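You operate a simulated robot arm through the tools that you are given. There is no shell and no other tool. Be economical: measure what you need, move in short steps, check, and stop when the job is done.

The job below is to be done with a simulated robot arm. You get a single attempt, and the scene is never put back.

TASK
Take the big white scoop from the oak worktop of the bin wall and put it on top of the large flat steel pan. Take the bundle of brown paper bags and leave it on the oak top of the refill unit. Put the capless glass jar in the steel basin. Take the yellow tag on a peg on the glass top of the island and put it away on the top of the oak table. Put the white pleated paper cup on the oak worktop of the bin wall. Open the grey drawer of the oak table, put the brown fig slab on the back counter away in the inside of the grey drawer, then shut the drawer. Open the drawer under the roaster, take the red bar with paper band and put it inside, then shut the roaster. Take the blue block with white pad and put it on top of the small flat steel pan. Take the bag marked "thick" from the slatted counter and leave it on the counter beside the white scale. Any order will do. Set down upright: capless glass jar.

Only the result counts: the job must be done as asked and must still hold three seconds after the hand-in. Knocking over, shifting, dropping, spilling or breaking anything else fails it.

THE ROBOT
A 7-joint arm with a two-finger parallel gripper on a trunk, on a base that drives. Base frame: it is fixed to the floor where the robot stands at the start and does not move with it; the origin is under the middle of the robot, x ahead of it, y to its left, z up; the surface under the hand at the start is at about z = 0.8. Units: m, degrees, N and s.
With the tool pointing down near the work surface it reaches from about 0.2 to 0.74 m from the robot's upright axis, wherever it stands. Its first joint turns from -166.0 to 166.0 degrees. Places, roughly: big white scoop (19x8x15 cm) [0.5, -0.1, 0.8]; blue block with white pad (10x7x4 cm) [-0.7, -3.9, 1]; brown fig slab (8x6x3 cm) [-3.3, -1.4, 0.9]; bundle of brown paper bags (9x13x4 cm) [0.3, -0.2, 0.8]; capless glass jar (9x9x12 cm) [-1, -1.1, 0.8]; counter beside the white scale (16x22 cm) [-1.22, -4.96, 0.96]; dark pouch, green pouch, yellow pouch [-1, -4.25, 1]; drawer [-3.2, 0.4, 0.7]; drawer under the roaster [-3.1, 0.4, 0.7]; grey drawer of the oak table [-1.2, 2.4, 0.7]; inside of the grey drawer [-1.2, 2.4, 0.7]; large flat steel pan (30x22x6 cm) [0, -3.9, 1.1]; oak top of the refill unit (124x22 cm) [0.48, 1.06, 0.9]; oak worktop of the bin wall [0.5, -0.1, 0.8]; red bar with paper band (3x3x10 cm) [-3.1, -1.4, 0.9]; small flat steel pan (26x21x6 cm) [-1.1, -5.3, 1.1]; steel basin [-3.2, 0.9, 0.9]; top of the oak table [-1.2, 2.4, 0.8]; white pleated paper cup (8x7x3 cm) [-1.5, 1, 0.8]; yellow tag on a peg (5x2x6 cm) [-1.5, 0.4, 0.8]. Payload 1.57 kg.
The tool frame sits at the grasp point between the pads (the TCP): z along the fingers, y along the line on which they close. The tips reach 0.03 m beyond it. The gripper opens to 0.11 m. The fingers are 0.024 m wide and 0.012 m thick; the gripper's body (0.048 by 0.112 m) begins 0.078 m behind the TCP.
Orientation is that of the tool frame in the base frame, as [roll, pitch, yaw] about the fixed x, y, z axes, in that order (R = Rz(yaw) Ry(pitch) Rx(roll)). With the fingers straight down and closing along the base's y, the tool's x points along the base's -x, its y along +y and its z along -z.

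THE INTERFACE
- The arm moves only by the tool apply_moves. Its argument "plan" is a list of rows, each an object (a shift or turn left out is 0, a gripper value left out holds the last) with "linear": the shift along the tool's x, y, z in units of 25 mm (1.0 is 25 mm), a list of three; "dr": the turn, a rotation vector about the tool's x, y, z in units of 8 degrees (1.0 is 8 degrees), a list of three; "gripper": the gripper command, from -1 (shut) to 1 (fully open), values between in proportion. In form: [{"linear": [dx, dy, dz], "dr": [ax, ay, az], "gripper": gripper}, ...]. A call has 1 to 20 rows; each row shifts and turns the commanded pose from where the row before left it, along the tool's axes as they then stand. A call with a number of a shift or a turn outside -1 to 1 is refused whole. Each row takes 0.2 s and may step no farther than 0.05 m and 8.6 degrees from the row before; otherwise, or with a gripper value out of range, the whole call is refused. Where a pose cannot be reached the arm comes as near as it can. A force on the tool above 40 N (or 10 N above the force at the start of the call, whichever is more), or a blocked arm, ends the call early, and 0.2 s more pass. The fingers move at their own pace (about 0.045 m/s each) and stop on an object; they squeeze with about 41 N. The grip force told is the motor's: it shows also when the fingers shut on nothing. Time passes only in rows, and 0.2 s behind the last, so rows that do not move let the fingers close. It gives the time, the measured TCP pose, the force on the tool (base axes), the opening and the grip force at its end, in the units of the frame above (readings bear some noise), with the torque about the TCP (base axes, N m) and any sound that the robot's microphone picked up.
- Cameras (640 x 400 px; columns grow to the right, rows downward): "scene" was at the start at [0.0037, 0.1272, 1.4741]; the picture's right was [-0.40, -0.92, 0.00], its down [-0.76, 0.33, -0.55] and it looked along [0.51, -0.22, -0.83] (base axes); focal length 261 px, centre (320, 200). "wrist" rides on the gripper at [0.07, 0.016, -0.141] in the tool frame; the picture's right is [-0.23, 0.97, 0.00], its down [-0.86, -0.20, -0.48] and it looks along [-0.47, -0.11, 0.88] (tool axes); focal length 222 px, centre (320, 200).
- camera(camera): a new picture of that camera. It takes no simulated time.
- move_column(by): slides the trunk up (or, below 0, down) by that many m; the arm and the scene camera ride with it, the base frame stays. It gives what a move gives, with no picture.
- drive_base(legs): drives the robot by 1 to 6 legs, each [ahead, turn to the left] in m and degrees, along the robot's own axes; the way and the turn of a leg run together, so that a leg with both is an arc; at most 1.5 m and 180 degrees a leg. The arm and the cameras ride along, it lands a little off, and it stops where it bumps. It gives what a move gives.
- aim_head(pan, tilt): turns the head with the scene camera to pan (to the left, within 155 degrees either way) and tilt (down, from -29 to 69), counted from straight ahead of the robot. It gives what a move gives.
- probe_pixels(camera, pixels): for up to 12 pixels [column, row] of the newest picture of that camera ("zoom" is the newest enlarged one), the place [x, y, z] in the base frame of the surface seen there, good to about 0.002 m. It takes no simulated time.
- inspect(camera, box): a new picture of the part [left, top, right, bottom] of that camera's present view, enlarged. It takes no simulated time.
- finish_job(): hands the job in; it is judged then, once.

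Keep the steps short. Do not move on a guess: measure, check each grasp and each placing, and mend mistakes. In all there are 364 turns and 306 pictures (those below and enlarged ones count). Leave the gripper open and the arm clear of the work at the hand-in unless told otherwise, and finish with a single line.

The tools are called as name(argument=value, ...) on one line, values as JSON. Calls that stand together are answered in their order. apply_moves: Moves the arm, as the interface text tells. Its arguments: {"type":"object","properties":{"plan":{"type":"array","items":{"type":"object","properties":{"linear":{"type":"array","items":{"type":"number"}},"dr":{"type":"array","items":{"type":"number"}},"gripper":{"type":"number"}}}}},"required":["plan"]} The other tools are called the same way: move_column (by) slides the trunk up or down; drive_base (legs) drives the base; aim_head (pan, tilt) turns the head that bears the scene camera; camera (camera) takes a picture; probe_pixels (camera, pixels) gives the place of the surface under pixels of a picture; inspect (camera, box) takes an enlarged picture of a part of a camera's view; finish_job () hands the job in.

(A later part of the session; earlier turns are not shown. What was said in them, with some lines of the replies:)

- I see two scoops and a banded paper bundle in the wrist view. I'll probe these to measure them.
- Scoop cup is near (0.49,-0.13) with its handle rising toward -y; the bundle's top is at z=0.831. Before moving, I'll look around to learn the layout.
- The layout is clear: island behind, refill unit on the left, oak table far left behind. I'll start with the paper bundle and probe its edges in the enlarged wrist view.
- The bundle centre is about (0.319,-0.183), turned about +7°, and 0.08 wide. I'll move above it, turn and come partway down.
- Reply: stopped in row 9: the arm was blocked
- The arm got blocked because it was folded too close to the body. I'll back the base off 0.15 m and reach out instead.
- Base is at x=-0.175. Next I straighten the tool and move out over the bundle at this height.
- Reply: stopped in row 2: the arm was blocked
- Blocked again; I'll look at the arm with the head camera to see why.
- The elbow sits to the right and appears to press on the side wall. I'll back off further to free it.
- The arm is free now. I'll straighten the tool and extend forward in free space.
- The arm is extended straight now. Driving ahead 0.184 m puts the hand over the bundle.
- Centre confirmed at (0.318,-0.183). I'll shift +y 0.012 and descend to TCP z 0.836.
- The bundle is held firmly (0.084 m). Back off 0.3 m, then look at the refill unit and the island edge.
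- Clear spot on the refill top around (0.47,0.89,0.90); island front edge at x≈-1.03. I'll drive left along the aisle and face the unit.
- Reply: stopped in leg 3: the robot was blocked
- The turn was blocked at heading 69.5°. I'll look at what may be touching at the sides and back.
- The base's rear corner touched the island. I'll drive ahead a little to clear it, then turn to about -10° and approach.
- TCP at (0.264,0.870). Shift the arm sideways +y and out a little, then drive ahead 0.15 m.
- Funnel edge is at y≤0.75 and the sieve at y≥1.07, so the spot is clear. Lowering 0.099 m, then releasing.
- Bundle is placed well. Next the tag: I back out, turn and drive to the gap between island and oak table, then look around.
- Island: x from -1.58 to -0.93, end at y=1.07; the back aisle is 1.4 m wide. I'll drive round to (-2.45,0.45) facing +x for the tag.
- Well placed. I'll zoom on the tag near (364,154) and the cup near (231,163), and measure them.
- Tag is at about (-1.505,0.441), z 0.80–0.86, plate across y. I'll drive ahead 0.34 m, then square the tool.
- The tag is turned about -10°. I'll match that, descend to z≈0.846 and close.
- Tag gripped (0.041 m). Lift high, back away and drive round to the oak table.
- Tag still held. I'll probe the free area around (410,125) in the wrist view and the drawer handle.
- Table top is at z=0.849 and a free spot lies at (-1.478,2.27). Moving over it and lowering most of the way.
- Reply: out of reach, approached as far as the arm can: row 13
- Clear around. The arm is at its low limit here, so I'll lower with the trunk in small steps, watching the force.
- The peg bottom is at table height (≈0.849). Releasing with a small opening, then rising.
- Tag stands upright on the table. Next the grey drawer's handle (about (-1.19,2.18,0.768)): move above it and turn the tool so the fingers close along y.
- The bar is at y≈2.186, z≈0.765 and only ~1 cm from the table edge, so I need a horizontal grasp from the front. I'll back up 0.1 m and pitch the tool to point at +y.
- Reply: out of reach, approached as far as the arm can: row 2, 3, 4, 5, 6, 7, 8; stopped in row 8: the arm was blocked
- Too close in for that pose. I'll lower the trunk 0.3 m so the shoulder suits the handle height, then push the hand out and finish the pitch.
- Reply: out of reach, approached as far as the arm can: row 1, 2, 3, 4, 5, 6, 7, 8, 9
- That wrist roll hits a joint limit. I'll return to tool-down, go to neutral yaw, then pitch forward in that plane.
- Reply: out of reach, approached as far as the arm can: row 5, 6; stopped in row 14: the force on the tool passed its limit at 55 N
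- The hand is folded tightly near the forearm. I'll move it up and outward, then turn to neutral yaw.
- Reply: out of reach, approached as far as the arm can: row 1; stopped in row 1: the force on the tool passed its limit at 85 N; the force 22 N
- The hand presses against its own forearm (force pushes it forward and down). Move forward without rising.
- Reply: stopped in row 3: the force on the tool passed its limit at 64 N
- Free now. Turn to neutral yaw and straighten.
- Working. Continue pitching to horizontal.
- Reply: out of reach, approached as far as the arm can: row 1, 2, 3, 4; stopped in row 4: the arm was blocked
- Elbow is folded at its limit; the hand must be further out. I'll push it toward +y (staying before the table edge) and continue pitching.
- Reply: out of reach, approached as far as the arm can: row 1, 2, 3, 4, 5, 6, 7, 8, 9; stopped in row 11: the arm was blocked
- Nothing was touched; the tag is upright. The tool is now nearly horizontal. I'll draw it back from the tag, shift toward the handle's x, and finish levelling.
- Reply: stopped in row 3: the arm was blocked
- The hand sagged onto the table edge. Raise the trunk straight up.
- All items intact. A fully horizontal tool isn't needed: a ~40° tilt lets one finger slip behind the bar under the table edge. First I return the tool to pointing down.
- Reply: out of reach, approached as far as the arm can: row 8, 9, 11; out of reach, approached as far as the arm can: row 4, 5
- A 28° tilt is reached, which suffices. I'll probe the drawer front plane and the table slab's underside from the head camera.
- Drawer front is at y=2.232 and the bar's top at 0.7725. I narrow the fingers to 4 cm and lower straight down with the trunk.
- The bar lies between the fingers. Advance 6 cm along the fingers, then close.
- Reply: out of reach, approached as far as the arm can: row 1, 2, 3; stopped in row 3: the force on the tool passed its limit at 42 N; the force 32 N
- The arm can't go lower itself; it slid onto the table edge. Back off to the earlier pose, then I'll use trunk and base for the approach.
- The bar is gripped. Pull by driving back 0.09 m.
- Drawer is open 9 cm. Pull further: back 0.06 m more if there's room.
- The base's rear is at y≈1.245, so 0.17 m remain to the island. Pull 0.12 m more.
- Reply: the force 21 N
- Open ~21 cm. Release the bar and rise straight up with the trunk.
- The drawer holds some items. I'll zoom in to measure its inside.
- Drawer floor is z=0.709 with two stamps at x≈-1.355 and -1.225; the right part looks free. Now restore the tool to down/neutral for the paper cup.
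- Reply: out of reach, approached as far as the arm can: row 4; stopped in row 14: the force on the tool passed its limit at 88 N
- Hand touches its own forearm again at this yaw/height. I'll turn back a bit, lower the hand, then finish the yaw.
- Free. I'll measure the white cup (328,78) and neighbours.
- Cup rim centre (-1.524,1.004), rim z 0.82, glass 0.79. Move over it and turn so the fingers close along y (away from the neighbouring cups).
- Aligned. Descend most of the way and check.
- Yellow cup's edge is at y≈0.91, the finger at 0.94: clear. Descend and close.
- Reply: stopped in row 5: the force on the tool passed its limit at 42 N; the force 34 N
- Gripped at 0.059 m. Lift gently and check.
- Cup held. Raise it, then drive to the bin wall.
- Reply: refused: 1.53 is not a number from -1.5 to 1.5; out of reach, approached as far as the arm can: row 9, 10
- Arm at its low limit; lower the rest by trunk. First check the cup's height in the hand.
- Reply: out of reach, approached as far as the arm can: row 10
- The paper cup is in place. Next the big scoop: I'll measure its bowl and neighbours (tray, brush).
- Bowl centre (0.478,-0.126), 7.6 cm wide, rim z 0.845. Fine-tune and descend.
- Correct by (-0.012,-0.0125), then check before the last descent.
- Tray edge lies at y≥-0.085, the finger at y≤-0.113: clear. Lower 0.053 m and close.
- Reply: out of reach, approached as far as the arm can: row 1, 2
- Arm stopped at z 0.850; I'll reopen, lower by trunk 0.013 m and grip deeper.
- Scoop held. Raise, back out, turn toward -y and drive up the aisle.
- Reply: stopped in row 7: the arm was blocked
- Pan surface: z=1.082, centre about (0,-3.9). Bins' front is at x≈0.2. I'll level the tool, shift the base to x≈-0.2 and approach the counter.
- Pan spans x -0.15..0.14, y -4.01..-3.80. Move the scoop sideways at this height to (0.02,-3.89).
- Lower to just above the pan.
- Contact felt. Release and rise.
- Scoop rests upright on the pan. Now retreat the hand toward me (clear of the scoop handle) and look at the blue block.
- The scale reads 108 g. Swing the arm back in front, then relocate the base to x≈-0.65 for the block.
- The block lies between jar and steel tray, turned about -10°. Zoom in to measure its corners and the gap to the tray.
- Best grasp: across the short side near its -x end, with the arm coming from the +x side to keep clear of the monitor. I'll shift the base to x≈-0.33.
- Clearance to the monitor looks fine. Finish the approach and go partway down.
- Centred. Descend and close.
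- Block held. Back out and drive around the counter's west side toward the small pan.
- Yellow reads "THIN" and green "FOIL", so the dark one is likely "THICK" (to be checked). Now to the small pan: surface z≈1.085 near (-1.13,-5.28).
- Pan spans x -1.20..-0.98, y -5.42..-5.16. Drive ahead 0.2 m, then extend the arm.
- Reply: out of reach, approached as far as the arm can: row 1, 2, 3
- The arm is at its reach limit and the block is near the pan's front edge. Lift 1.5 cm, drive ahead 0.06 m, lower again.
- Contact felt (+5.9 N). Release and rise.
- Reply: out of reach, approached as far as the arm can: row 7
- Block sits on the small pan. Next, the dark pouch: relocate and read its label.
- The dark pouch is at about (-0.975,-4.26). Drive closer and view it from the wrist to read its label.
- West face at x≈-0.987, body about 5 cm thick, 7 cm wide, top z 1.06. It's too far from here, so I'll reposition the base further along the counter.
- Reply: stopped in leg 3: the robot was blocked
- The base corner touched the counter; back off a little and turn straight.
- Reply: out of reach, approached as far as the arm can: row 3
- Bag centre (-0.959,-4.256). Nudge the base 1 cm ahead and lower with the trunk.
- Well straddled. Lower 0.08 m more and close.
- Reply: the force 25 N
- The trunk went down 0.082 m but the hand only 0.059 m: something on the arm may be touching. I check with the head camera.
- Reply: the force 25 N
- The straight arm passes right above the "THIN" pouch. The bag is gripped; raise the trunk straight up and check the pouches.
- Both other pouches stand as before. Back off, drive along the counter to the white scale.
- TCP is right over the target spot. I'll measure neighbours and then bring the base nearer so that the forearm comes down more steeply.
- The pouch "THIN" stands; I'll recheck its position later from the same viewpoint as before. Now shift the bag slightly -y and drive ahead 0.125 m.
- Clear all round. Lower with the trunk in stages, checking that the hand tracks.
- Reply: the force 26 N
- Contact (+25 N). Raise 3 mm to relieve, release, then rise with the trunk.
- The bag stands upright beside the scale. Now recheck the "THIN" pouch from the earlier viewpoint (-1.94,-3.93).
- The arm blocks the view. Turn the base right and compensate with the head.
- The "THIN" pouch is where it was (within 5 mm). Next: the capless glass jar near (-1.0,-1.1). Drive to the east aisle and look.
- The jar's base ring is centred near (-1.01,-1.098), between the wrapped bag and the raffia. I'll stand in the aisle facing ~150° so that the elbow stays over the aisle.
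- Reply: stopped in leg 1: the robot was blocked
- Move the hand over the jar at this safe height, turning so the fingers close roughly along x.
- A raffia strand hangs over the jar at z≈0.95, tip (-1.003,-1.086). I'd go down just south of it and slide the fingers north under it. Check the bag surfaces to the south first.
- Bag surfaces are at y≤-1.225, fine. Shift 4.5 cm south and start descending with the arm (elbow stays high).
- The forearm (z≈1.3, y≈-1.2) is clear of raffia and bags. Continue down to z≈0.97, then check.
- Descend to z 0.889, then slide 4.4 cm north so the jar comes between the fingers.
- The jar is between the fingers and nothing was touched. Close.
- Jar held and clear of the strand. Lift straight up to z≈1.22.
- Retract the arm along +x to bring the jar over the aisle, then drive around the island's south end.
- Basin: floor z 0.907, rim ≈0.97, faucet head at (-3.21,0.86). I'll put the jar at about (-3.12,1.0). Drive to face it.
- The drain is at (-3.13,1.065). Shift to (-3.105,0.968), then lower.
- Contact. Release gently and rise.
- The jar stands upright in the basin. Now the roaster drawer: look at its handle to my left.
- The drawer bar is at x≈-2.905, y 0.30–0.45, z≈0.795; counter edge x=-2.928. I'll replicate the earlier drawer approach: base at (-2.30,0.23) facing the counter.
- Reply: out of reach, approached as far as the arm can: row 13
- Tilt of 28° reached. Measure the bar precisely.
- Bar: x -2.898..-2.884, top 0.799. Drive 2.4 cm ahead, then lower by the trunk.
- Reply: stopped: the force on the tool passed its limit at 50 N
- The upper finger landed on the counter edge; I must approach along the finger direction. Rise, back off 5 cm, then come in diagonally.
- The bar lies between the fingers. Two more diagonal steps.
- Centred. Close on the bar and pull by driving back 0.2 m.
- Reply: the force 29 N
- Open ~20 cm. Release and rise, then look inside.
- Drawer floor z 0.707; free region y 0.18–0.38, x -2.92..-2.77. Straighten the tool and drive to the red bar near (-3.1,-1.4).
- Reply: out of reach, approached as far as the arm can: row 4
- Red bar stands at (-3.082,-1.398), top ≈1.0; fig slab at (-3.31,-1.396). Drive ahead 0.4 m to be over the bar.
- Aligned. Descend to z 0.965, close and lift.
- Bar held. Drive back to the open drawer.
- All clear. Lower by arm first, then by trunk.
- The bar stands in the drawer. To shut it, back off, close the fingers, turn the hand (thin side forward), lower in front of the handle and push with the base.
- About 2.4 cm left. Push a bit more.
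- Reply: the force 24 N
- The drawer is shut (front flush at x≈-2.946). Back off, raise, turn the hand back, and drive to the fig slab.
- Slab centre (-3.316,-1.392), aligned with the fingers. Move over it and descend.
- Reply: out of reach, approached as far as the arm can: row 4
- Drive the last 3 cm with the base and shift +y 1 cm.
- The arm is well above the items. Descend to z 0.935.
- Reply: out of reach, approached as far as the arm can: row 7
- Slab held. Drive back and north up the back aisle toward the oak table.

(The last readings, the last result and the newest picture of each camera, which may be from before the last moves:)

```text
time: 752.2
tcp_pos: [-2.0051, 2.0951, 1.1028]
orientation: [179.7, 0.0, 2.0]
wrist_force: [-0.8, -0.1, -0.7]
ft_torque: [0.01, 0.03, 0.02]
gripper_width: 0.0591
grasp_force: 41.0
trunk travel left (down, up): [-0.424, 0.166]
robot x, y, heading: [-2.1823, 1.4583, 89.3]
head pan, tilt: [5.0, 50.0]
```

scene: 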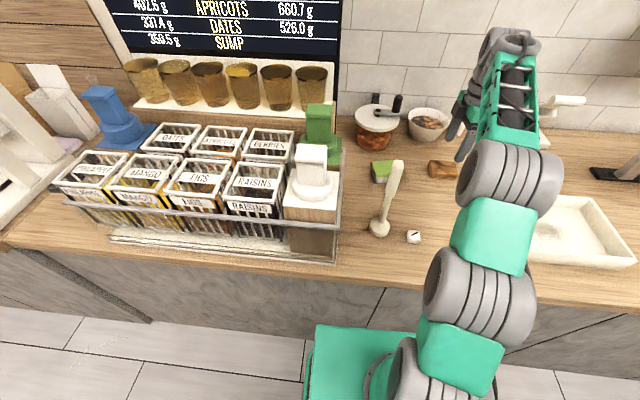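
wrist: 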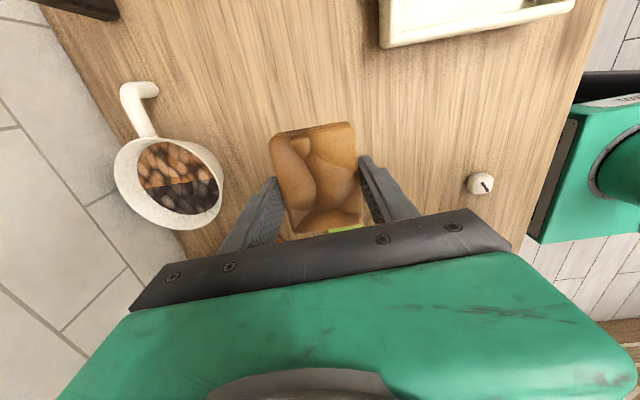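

drive_base(legs=[[0, -85.5], [0.92, 0], [0, 86]])

aim_head(pan=-5, tilt=50)

camera(camera="scene")

camera(camera="wrist")

```text
time: 764.4
tcp_pos: [-1.1041, 2.1849, 1.1032]
orientation: [179.7, 0.0, 4.0]
wrist_force: [0.1, 0.1, -1.7]
ft_torque: [0.0, -0.02, 0.0]
gripper_width: 0.0594
grasp_force: 41.0
trunk travel left (down, up): [-0.424, 0.166]
robot x, y, heading: [-1.2558, 1.5459, 91.2]
head pan, tilt: [5.0, 50.0]
```

```text
time: 765.1
tcp_pos: [-1.1031, 2.185, 1.1031]
orientation: [179.7, 0.1, 3.9]
wrist_force: [-0.3, -0.7, -0.4]
ft_torque: [-0.01, 0.0, -0.01]
gripper_width: 0.0594
grasp_force: 41.1
trunk travel left (down, up): [-0.424, 0.166]
robot x, y, heading: [-1.2604, 1.5492, 91.1]
head pan, tilt: [-5.0, 50.0]
```

```text
93 pictures are left
```

scene: 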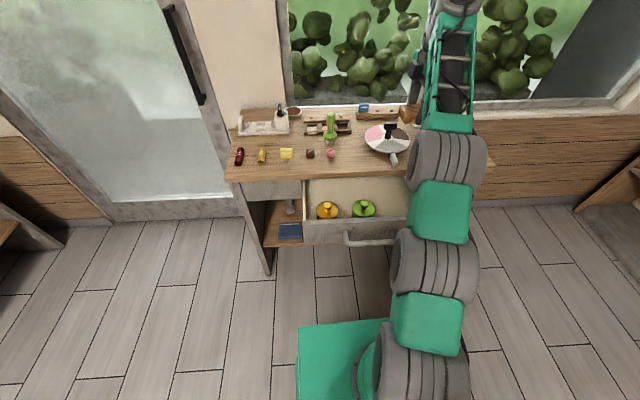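

```text
92 pictures are left
```

wrist: 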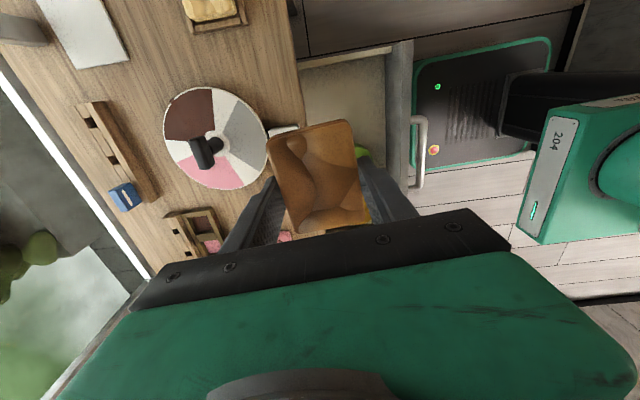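

probe_pixels(camera="wrist", pixels=[[345, 85], [330, 62], [380, 55], [380, 100], [400, 100], [300, 100], [370, 155], [345, 65], [25, 30], [365, 130], [310, 75]])

```text
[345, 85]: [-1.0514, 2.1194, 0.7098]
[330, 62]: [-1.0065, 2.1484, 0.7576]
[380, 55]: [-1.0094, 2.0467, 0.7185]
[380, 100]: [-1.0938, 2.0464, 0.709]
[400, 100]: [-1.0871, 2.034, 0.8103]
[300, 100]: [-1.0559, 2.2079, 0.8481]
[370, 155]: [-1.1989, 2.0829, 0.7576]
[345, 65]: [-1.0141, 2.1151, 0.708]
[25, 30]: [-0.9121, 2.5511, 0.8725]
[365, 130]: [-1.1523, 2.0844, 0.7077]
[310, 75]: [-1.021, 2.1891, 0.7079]
```

Free area in the drawer's right part: x -1.17..-1.01, y 2.05–2.2. Move the slab over (-1.092,2.124) and lower with the arm.

apply_moves(plan=[{"linear": [0.1, 0.85, 0]}, {"linear": [0.1, 0.85, 0]}, {"linear": [0.1, 0.76, 0]}, {"linear": [0, 0, 1]}, {"linear": [0, 0, 1]}, {"linear": [0, 0, 1]}, {"linear": [0, 0, 1]}, {"linear": [0, 0, 1]}, {"linear": [0, 0, 1]}, {}])

camera(camera="scene")

camera(camera="wrist")

```text
time: 767.3
tcp_pos: [-1.0893, 2.1233, 0.9526]
orientation: [179.7, 0.0, 4.0]
wrist_force: [1.1, 1.2, -0.8]
ft_torque: [-0.02, 0.02, 0.02]
gripper_width: 0.0593
grasp_force: 40.9
trunk travel left (down, up): [-0.424, 0.166]
robot x, y, heading: [-1.2628, 1.5454, 91.2]
head pan, tilt: [-5.0, 50.0]
```

```text
91 pictures are left
```

scene: 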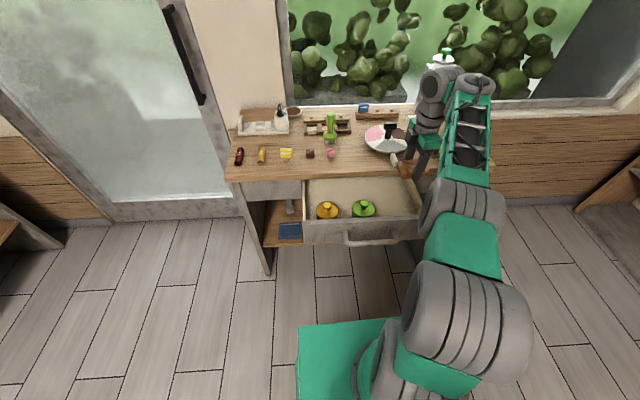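

```text
90 pictures are left
```

wrist: 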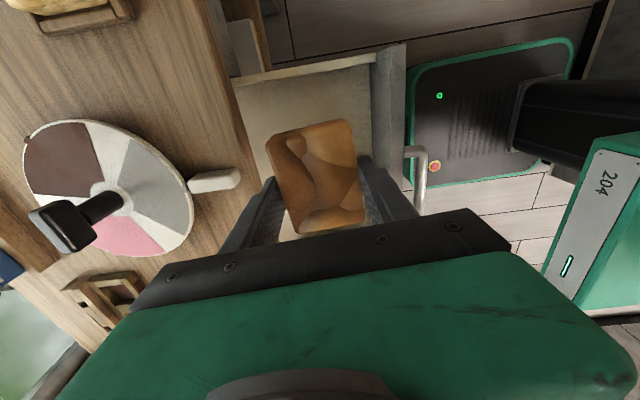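

probe_pixels(camera="wrist", pixels=[[238, 178], [225, 180], [195, 185], [250, 100], [265, 75], [75, 225]])

```text
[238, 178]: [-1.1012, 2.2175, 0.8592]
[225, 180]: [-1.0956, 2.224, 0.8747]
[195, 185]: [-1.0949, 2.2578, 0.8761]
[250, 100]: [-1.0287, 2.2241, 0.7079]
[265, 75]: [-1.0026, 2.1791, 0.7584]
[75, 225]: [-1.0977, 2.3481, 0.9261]
```

Clear by 4 cm. Lower with the trunk.

move_column(by=-0.16)

camera(camera="wrist")

```text
time: 769.1
tcp_pos: [-1.0896, 2.1224, 0.7935]
orientation: [179.7, 0.0, 3.9]
wrist_force: [0.3, 0.0, -2.0]
ft_torque: [0.01, 0.0, 0.05]
gripper_width: 0.0595
grasp_force: 40.6
trunk travel left (down, up): [-0.264, 0.326]
robot x, y, heading: [-1.2539, 1.5456, 90.9]
head pan, tilt: [-5.0, 50.0]
```

```text
89 pictures are left
```

wrist: 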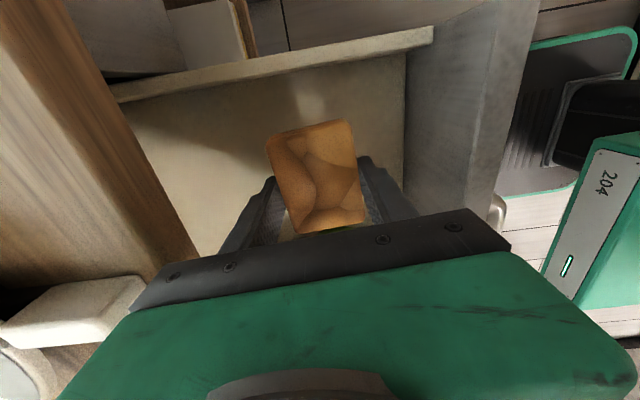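

move_column(by=-0.045)

move_column(by=-0.004)

move_column(by=-0.002)

```text
time: 770.0
tcp_pos: [-1.0891, 2.1227, 0.7491]
orientation: [179.7, 0.1, 3.9]
wrist_force: [0.1, -0.3, -1.0]
ft_torque: [-0.03, 0.0, -0.03]
gripper_width: 0.0591
grasp_force: 40.4
trunk travel left (down, up): [-0.219, 0.371]
robot x, y, heading: [-1.2621, 1.5492, 91.1]
head pan, tilt: [-5.0, 50.0]
```

```text
time: 770.5
tcp_pos: [-1.0895, 2.1222, 0.7442]
orientation: [179.7, -0.1, 4.0]
wrist_force: [0.3, -0.1, -0.5]
ft_torque: [-0.01, 0.01, 0.03]
gripper_width: 0.0591
grasp_force: 41.0
trunk travel left (down, up): [-0.215, 0.375]
robot x, y, heading: [-1.2594, 1.548, 91.1]
head pan, tilt: [-5.0, 50.0]
```

```text
time: 771.0
tcp_pos: [-1.0903, 2.1225, 0.7421]
orientation: [179.7, 0.0, 4.0]
wrist_force: [-0.2, -0.3, 0.2]
ft_torque: [0.06, -0.07, -0.01]
gripper_width: 0.0595
grasp_force: 40.6
trunk travel left (down, up): [-0.213, 0.377]
robot x, y, heading: [-1.2574, 1.5485, 90.9]
head pan, tilt: [-5.0, 50.0]
```

Touching the floor now. Release and rise with the trunk.

apply_moves(plan=[{"gripper": 0.45}, {"gripper": 0.45}, {"gripper": 0.45}])

move_column(by=0.22)

camera(camera="wrist")

```text
time: 771.8
tcp_pos: [-1.0902, 2.1228, 0.7415]
orientation: [179.7, 0.0, 4.0]
wrist_force: [-0.3, 0.6, 0.9]
ft_torque: [-0.02, 0.04, 0.0]
gripper_width: 0.0798
grasp_force: 0.1
trunk travel left (down, up): [-0.213, 0.377]
robot x, y, heading: [-1.2602, 1.5475, 91.2]
head pan, tilt: [-5.0, 50.0]
```

```text
time: 774.1
tcp_pos: [-1.0894, 2.1219, 0.9614]
orientation: [179.7, 0.0, 4.0]
wrist_force: [0.1, -0.8, -0.4]
ft_torque: [-0.03, -0.01, -0.05]
gripper_width: 0.0797
grasp_force: 0.0
trunk travel left (down, up): [-0.433, 0.157]
robot x, y, heading: [-1.2576, 1.5487, 90.9]
head pan, tilt: [-5.0, 50.0]
```

```text
88 pictures are left
```

wrist: 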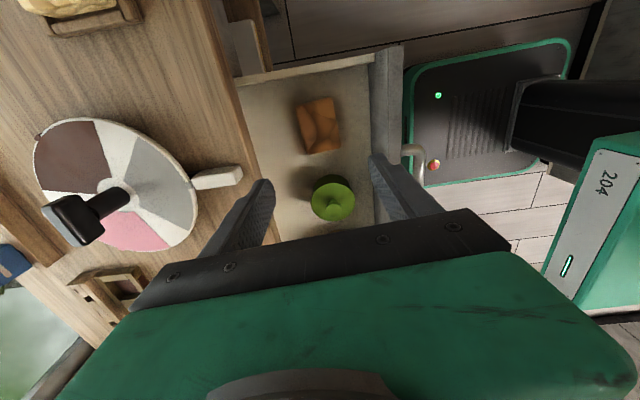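

Slab lies in the drawer. To shut it: close the fingers, bring the hand in front of the handle (x≈-1.22), lower to z 0.785 and push with the base.

apply_moves(plan=[{"linear": [-1, 0.5, 0], "gripper": -1}, {"linear": [-1, 0.6, 0]}, {"linear": [-1, 0.6, 0]}, {"linear": [-1, 0.6, 0]}, {"linear": [-1, 0.6, 0]}, {"linear": [-0.2, 0.4, 0]}, {}])

drive_base(legs=[[-0.14, 0]])

camera(camera="wrist")

```text
time: 775.8
tcp_pos: [-1.215, 2.0316, 0.9634]
orientation: [179.7, 0.0, 4.0]
wrist_force: [-0.2, 0.2, -0.4]
ft_torque: [-0.03, 0.04, 0.03]
gripper_width: 0.0
grasp_force: 21.6
trunk travel left (down, up): [-0.433, 0.157]
robot x, y, heading: [-1.2612, 1.5481, 91.2]
head pan, tilt: [-5.0, 50.0]
```

```text
time: 777.1
tcp_pos: [-1.2121, 1.892, 0.9637]
orientation: [179.8, 0.1, 4.1]
wrist_force: [-0.2, 1.1, 0.7]
ft_torque: [-0.02, -0.02, 0.0]
gripper_width: 0.0002
grasp_force: 21.5
trunk travel left (down, up): [-0.433, 0.157]
robot x, y, heading: [-1.2563, 1.4069, 91.3]
head pan, tilt: [-5.0, 50.0]
```

```text
87 pictures are left
```

wrist: 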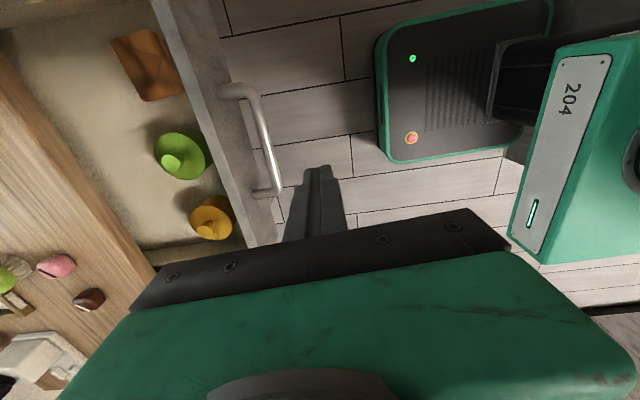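

move_column(by=-0.179)

drive_base(legs=[[0.24, 0]])

camera(camera="wrist")

camera(camera="scene")

```text
time: 779.1
tcp_pos: [-1.2119, 1.8909, 0.7846]
orientation: [179.7, 0.1, 3.9]
wrist_force: [-0.2, 0.5, 0.8]
ft_torque: [-0.02, 0.02, -0.01]
gripper_width: 0.0001
grasp_force: 21.0
trunk travel left (down, up): [-0.254, 0.336]
robot x, y, heading: [-1.2563, 1.406, 91.4]
head pan, tilt: [-5.0, 50.0]
```

```text
time: 780.9
tcp_pos: [-1.2177, 2.1345, 0.7835]
orientation: [179.8, 0.0, 4.2]
wrist_force: [0.7, 0.3, 0.2]
ft_torque: [-0.01, 0.0, 0.03]
gripper_width: 0.0
grasp_force: 21.1
trunk travel left (down, up): [-0.254, 0.336]
robot x, y, heading: [-1.2607, 1.6507, 91.4]
head pan, tilt: [-5.0, 50.0]
```

```text
86 pictures are left
```

wrist: 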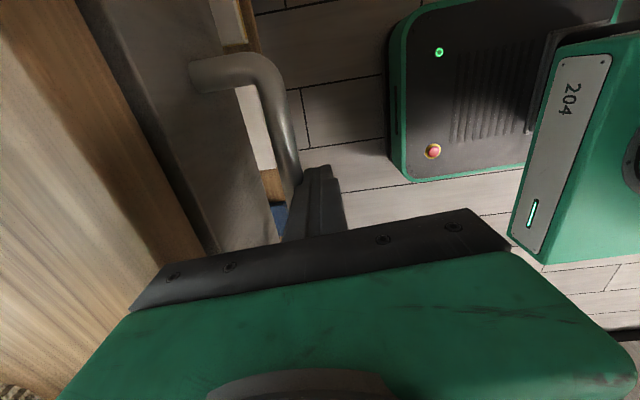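

```text
85 pictures are left
```

scene: 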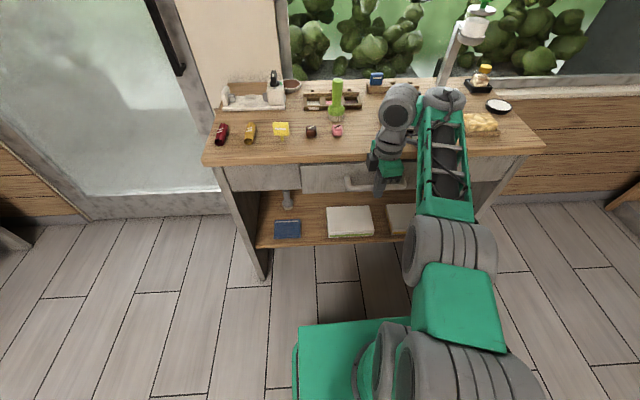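

Nearly shut; about 3 cm left. Push on.

drive_base(legs=[[0.03, 0]])

inspect(camera="scene", box=[220, 130, 420, 260])

```text
time: 781.7
tcp_pos: [-1.2185, 2.1648, 0.7845]
orientation: [179.8, 0.0, 4.1]
wrist_force: [1.0, 0.5, 0.3]
ft_torque: [0.0, -0.01, 0.0]
gripper_width: 0.0001
grasp_force: 21.2
trunk travel left (down, up): [-0.254, 0.336]
robot x, y, heading: [-1.257, 1.677, 91.1]
head pan, tilt: [-5.0, 50.0]
```

```text
3.08 times, centred on (320, 195) of scene
```

zoom: 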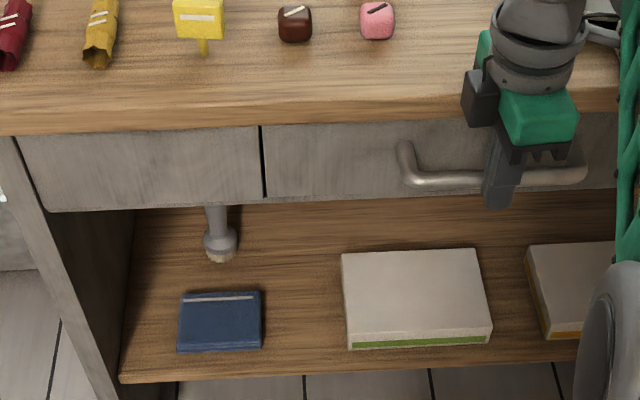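

probe_pixels(camera="zoom", pixels=[[330, 160], [200, 165], [300, 180], [420, 178], [440, 140], [240, 180]])

```text
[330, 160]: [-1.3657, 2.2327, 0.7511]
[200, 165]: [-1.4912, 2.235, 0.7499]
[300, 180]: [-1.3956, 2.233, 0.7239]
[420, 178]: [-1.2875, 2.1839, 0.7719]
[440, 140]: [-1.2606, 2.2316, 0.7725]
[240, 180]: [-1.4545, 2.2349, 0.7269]
```

The drawer front is at y=2.2327, as at the start: shut. Back off, raise and open the gripper.

drive_base(legs=[[-0.2, 0]])

move_column(by=0.25)

apply_moves(plan=[{"gripper": 1}, {"gripper": 1}, {"gripper": 1}, {"gripper": 1}, {"gripper": 1}, {"gripper": 1}, {"gripper": 1}])

camera(camera="scene")

```text
time: 783.3
tcp_pos: [-1.2135, 1.9661, 0.783]
orientation: [179.8, 0.0, 4.1]
wrist_force: [-0.9, -0.1, 0.6]
ft_torque: [-0.05, 0.01, 0.01]
gripper_width: 0.0
grasp_force: 21.5
trunk travel left (down, up): [-0.254, 0.336]
robot x, y, heading: [-1.2596, 1.4779, 91.3]
head pan, tilt: [-5.0, 50.0]
```

```text
time: 785.9
tcp_pos: [-1.2151, 1.9662, 1.0345]
orientation: [179.7, -0.1, 4.2]
wrist_force: [0.3, 1.1, 0.4]
ft_torque: [-0.02, 0.01, 0.02]
gripper_width: 0.0002
grasp_force: 21.6
trunk travel left (down, up): [-0.504, 0.086]
robot x, y, heading: [-1.2597, 1.4837, 91.3]
head pan, tilt: [-5.0, 50.0]
```

```text
time: 787.5
tcp_pos: [-1.2144, 1.9667, 1.0339]
orientation: [179.7, 0.0, 4.2]
wrist_force: [-0.4, -0.4, -0.1]
ft_torque: [0.0, -0.01, -0.02]
gripper_width: 0.1098
grasp_force: 0.1
trunk travel left (down, up): [-0.504, 0.086]
robot x, y, heading: [-1.2583, 1.4821, 91.1]
head pan, tilt: [-5.0, 50.0]
```

```text
83 pictures are left
```

scene: 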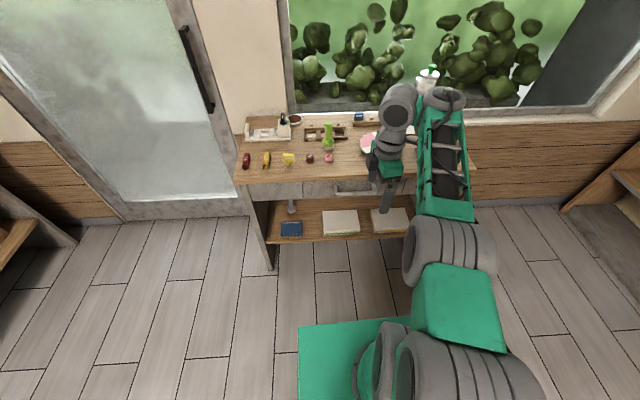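

Everything here is in order. A quick look back at the basin/roaster and the bin wall/refill unit.

aim_head(pan=105, tilt=25)

inspect(camera="scene", box=[160, 60, 480, 260])

aim_head(pan=-125, tilt=20)

inspect(camera="scene", box=[0, 0, 640, 400])

```text
time: 789.4
tcp_pos: [-1.2142, 1.9667, 1.0344]
orientation: [179.7, 0.0, 4.3]
wrist_force: [0.0, 0.3, 0.8]
ft_torque: [-0.04, -0.01, -0.01]
gripper_width: 0.1097
grasp_force: 0.0
trunk travel left (down, up): [-0.504, 0.086]
robot x, y, heading: [-1.2569, 1.4804, 91.2]
head pan, tilt: [105.0, 25.0]
```

```text
2.00 times, centred on (320, 160) of scene
```

zoom: 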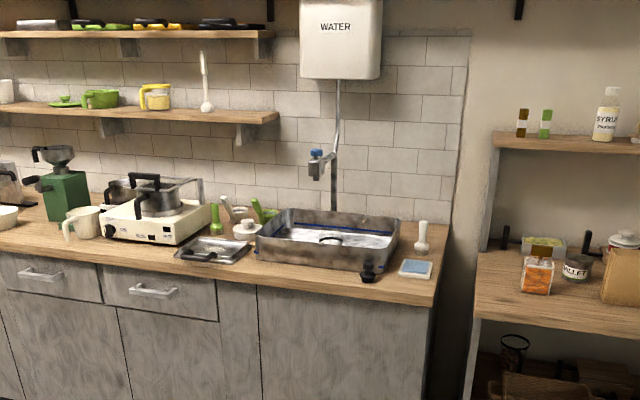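

```text
time: 792.6
tcp_pos: [-1.2142, 1.9663, 1.0325]
orientation: [179.7, 0.0, 4.1]
wrist_force: [-0.8, 0.4, -0.1]
ft_torque: [0.01, -0.01, 0.03]
gripper_width: 0.1101
grasp_force: 0.0
trunk travel left (down, up): [-0.504, 0.086]
robot x, y, heading: [-1.2562, 1.4779, 91.2]
head pan, tilt: [-125.0, 20.0]
```

```text
1.00 times, centred on (320, 200) of scene (not enlarged: the box is as wide or as high as the picture)
```

zoom: 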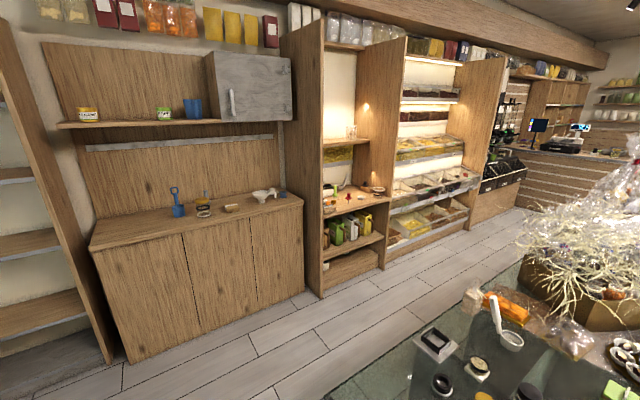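

Both drawers are shut, the jar stands in the basin, the bundle is on the refill unit, and the hand is open and clear. Handing in.

finish_job()

```text
The job is handed in.
```

I finished all nine placements, shut both drawers, left the gripper open and the arm clear, and handed the job in; the dark bag is "thick" only because the other two read "FOIL" and "THIN", and the arm pressed on the "THIN" bag while I took it, moving it about 5 mm.
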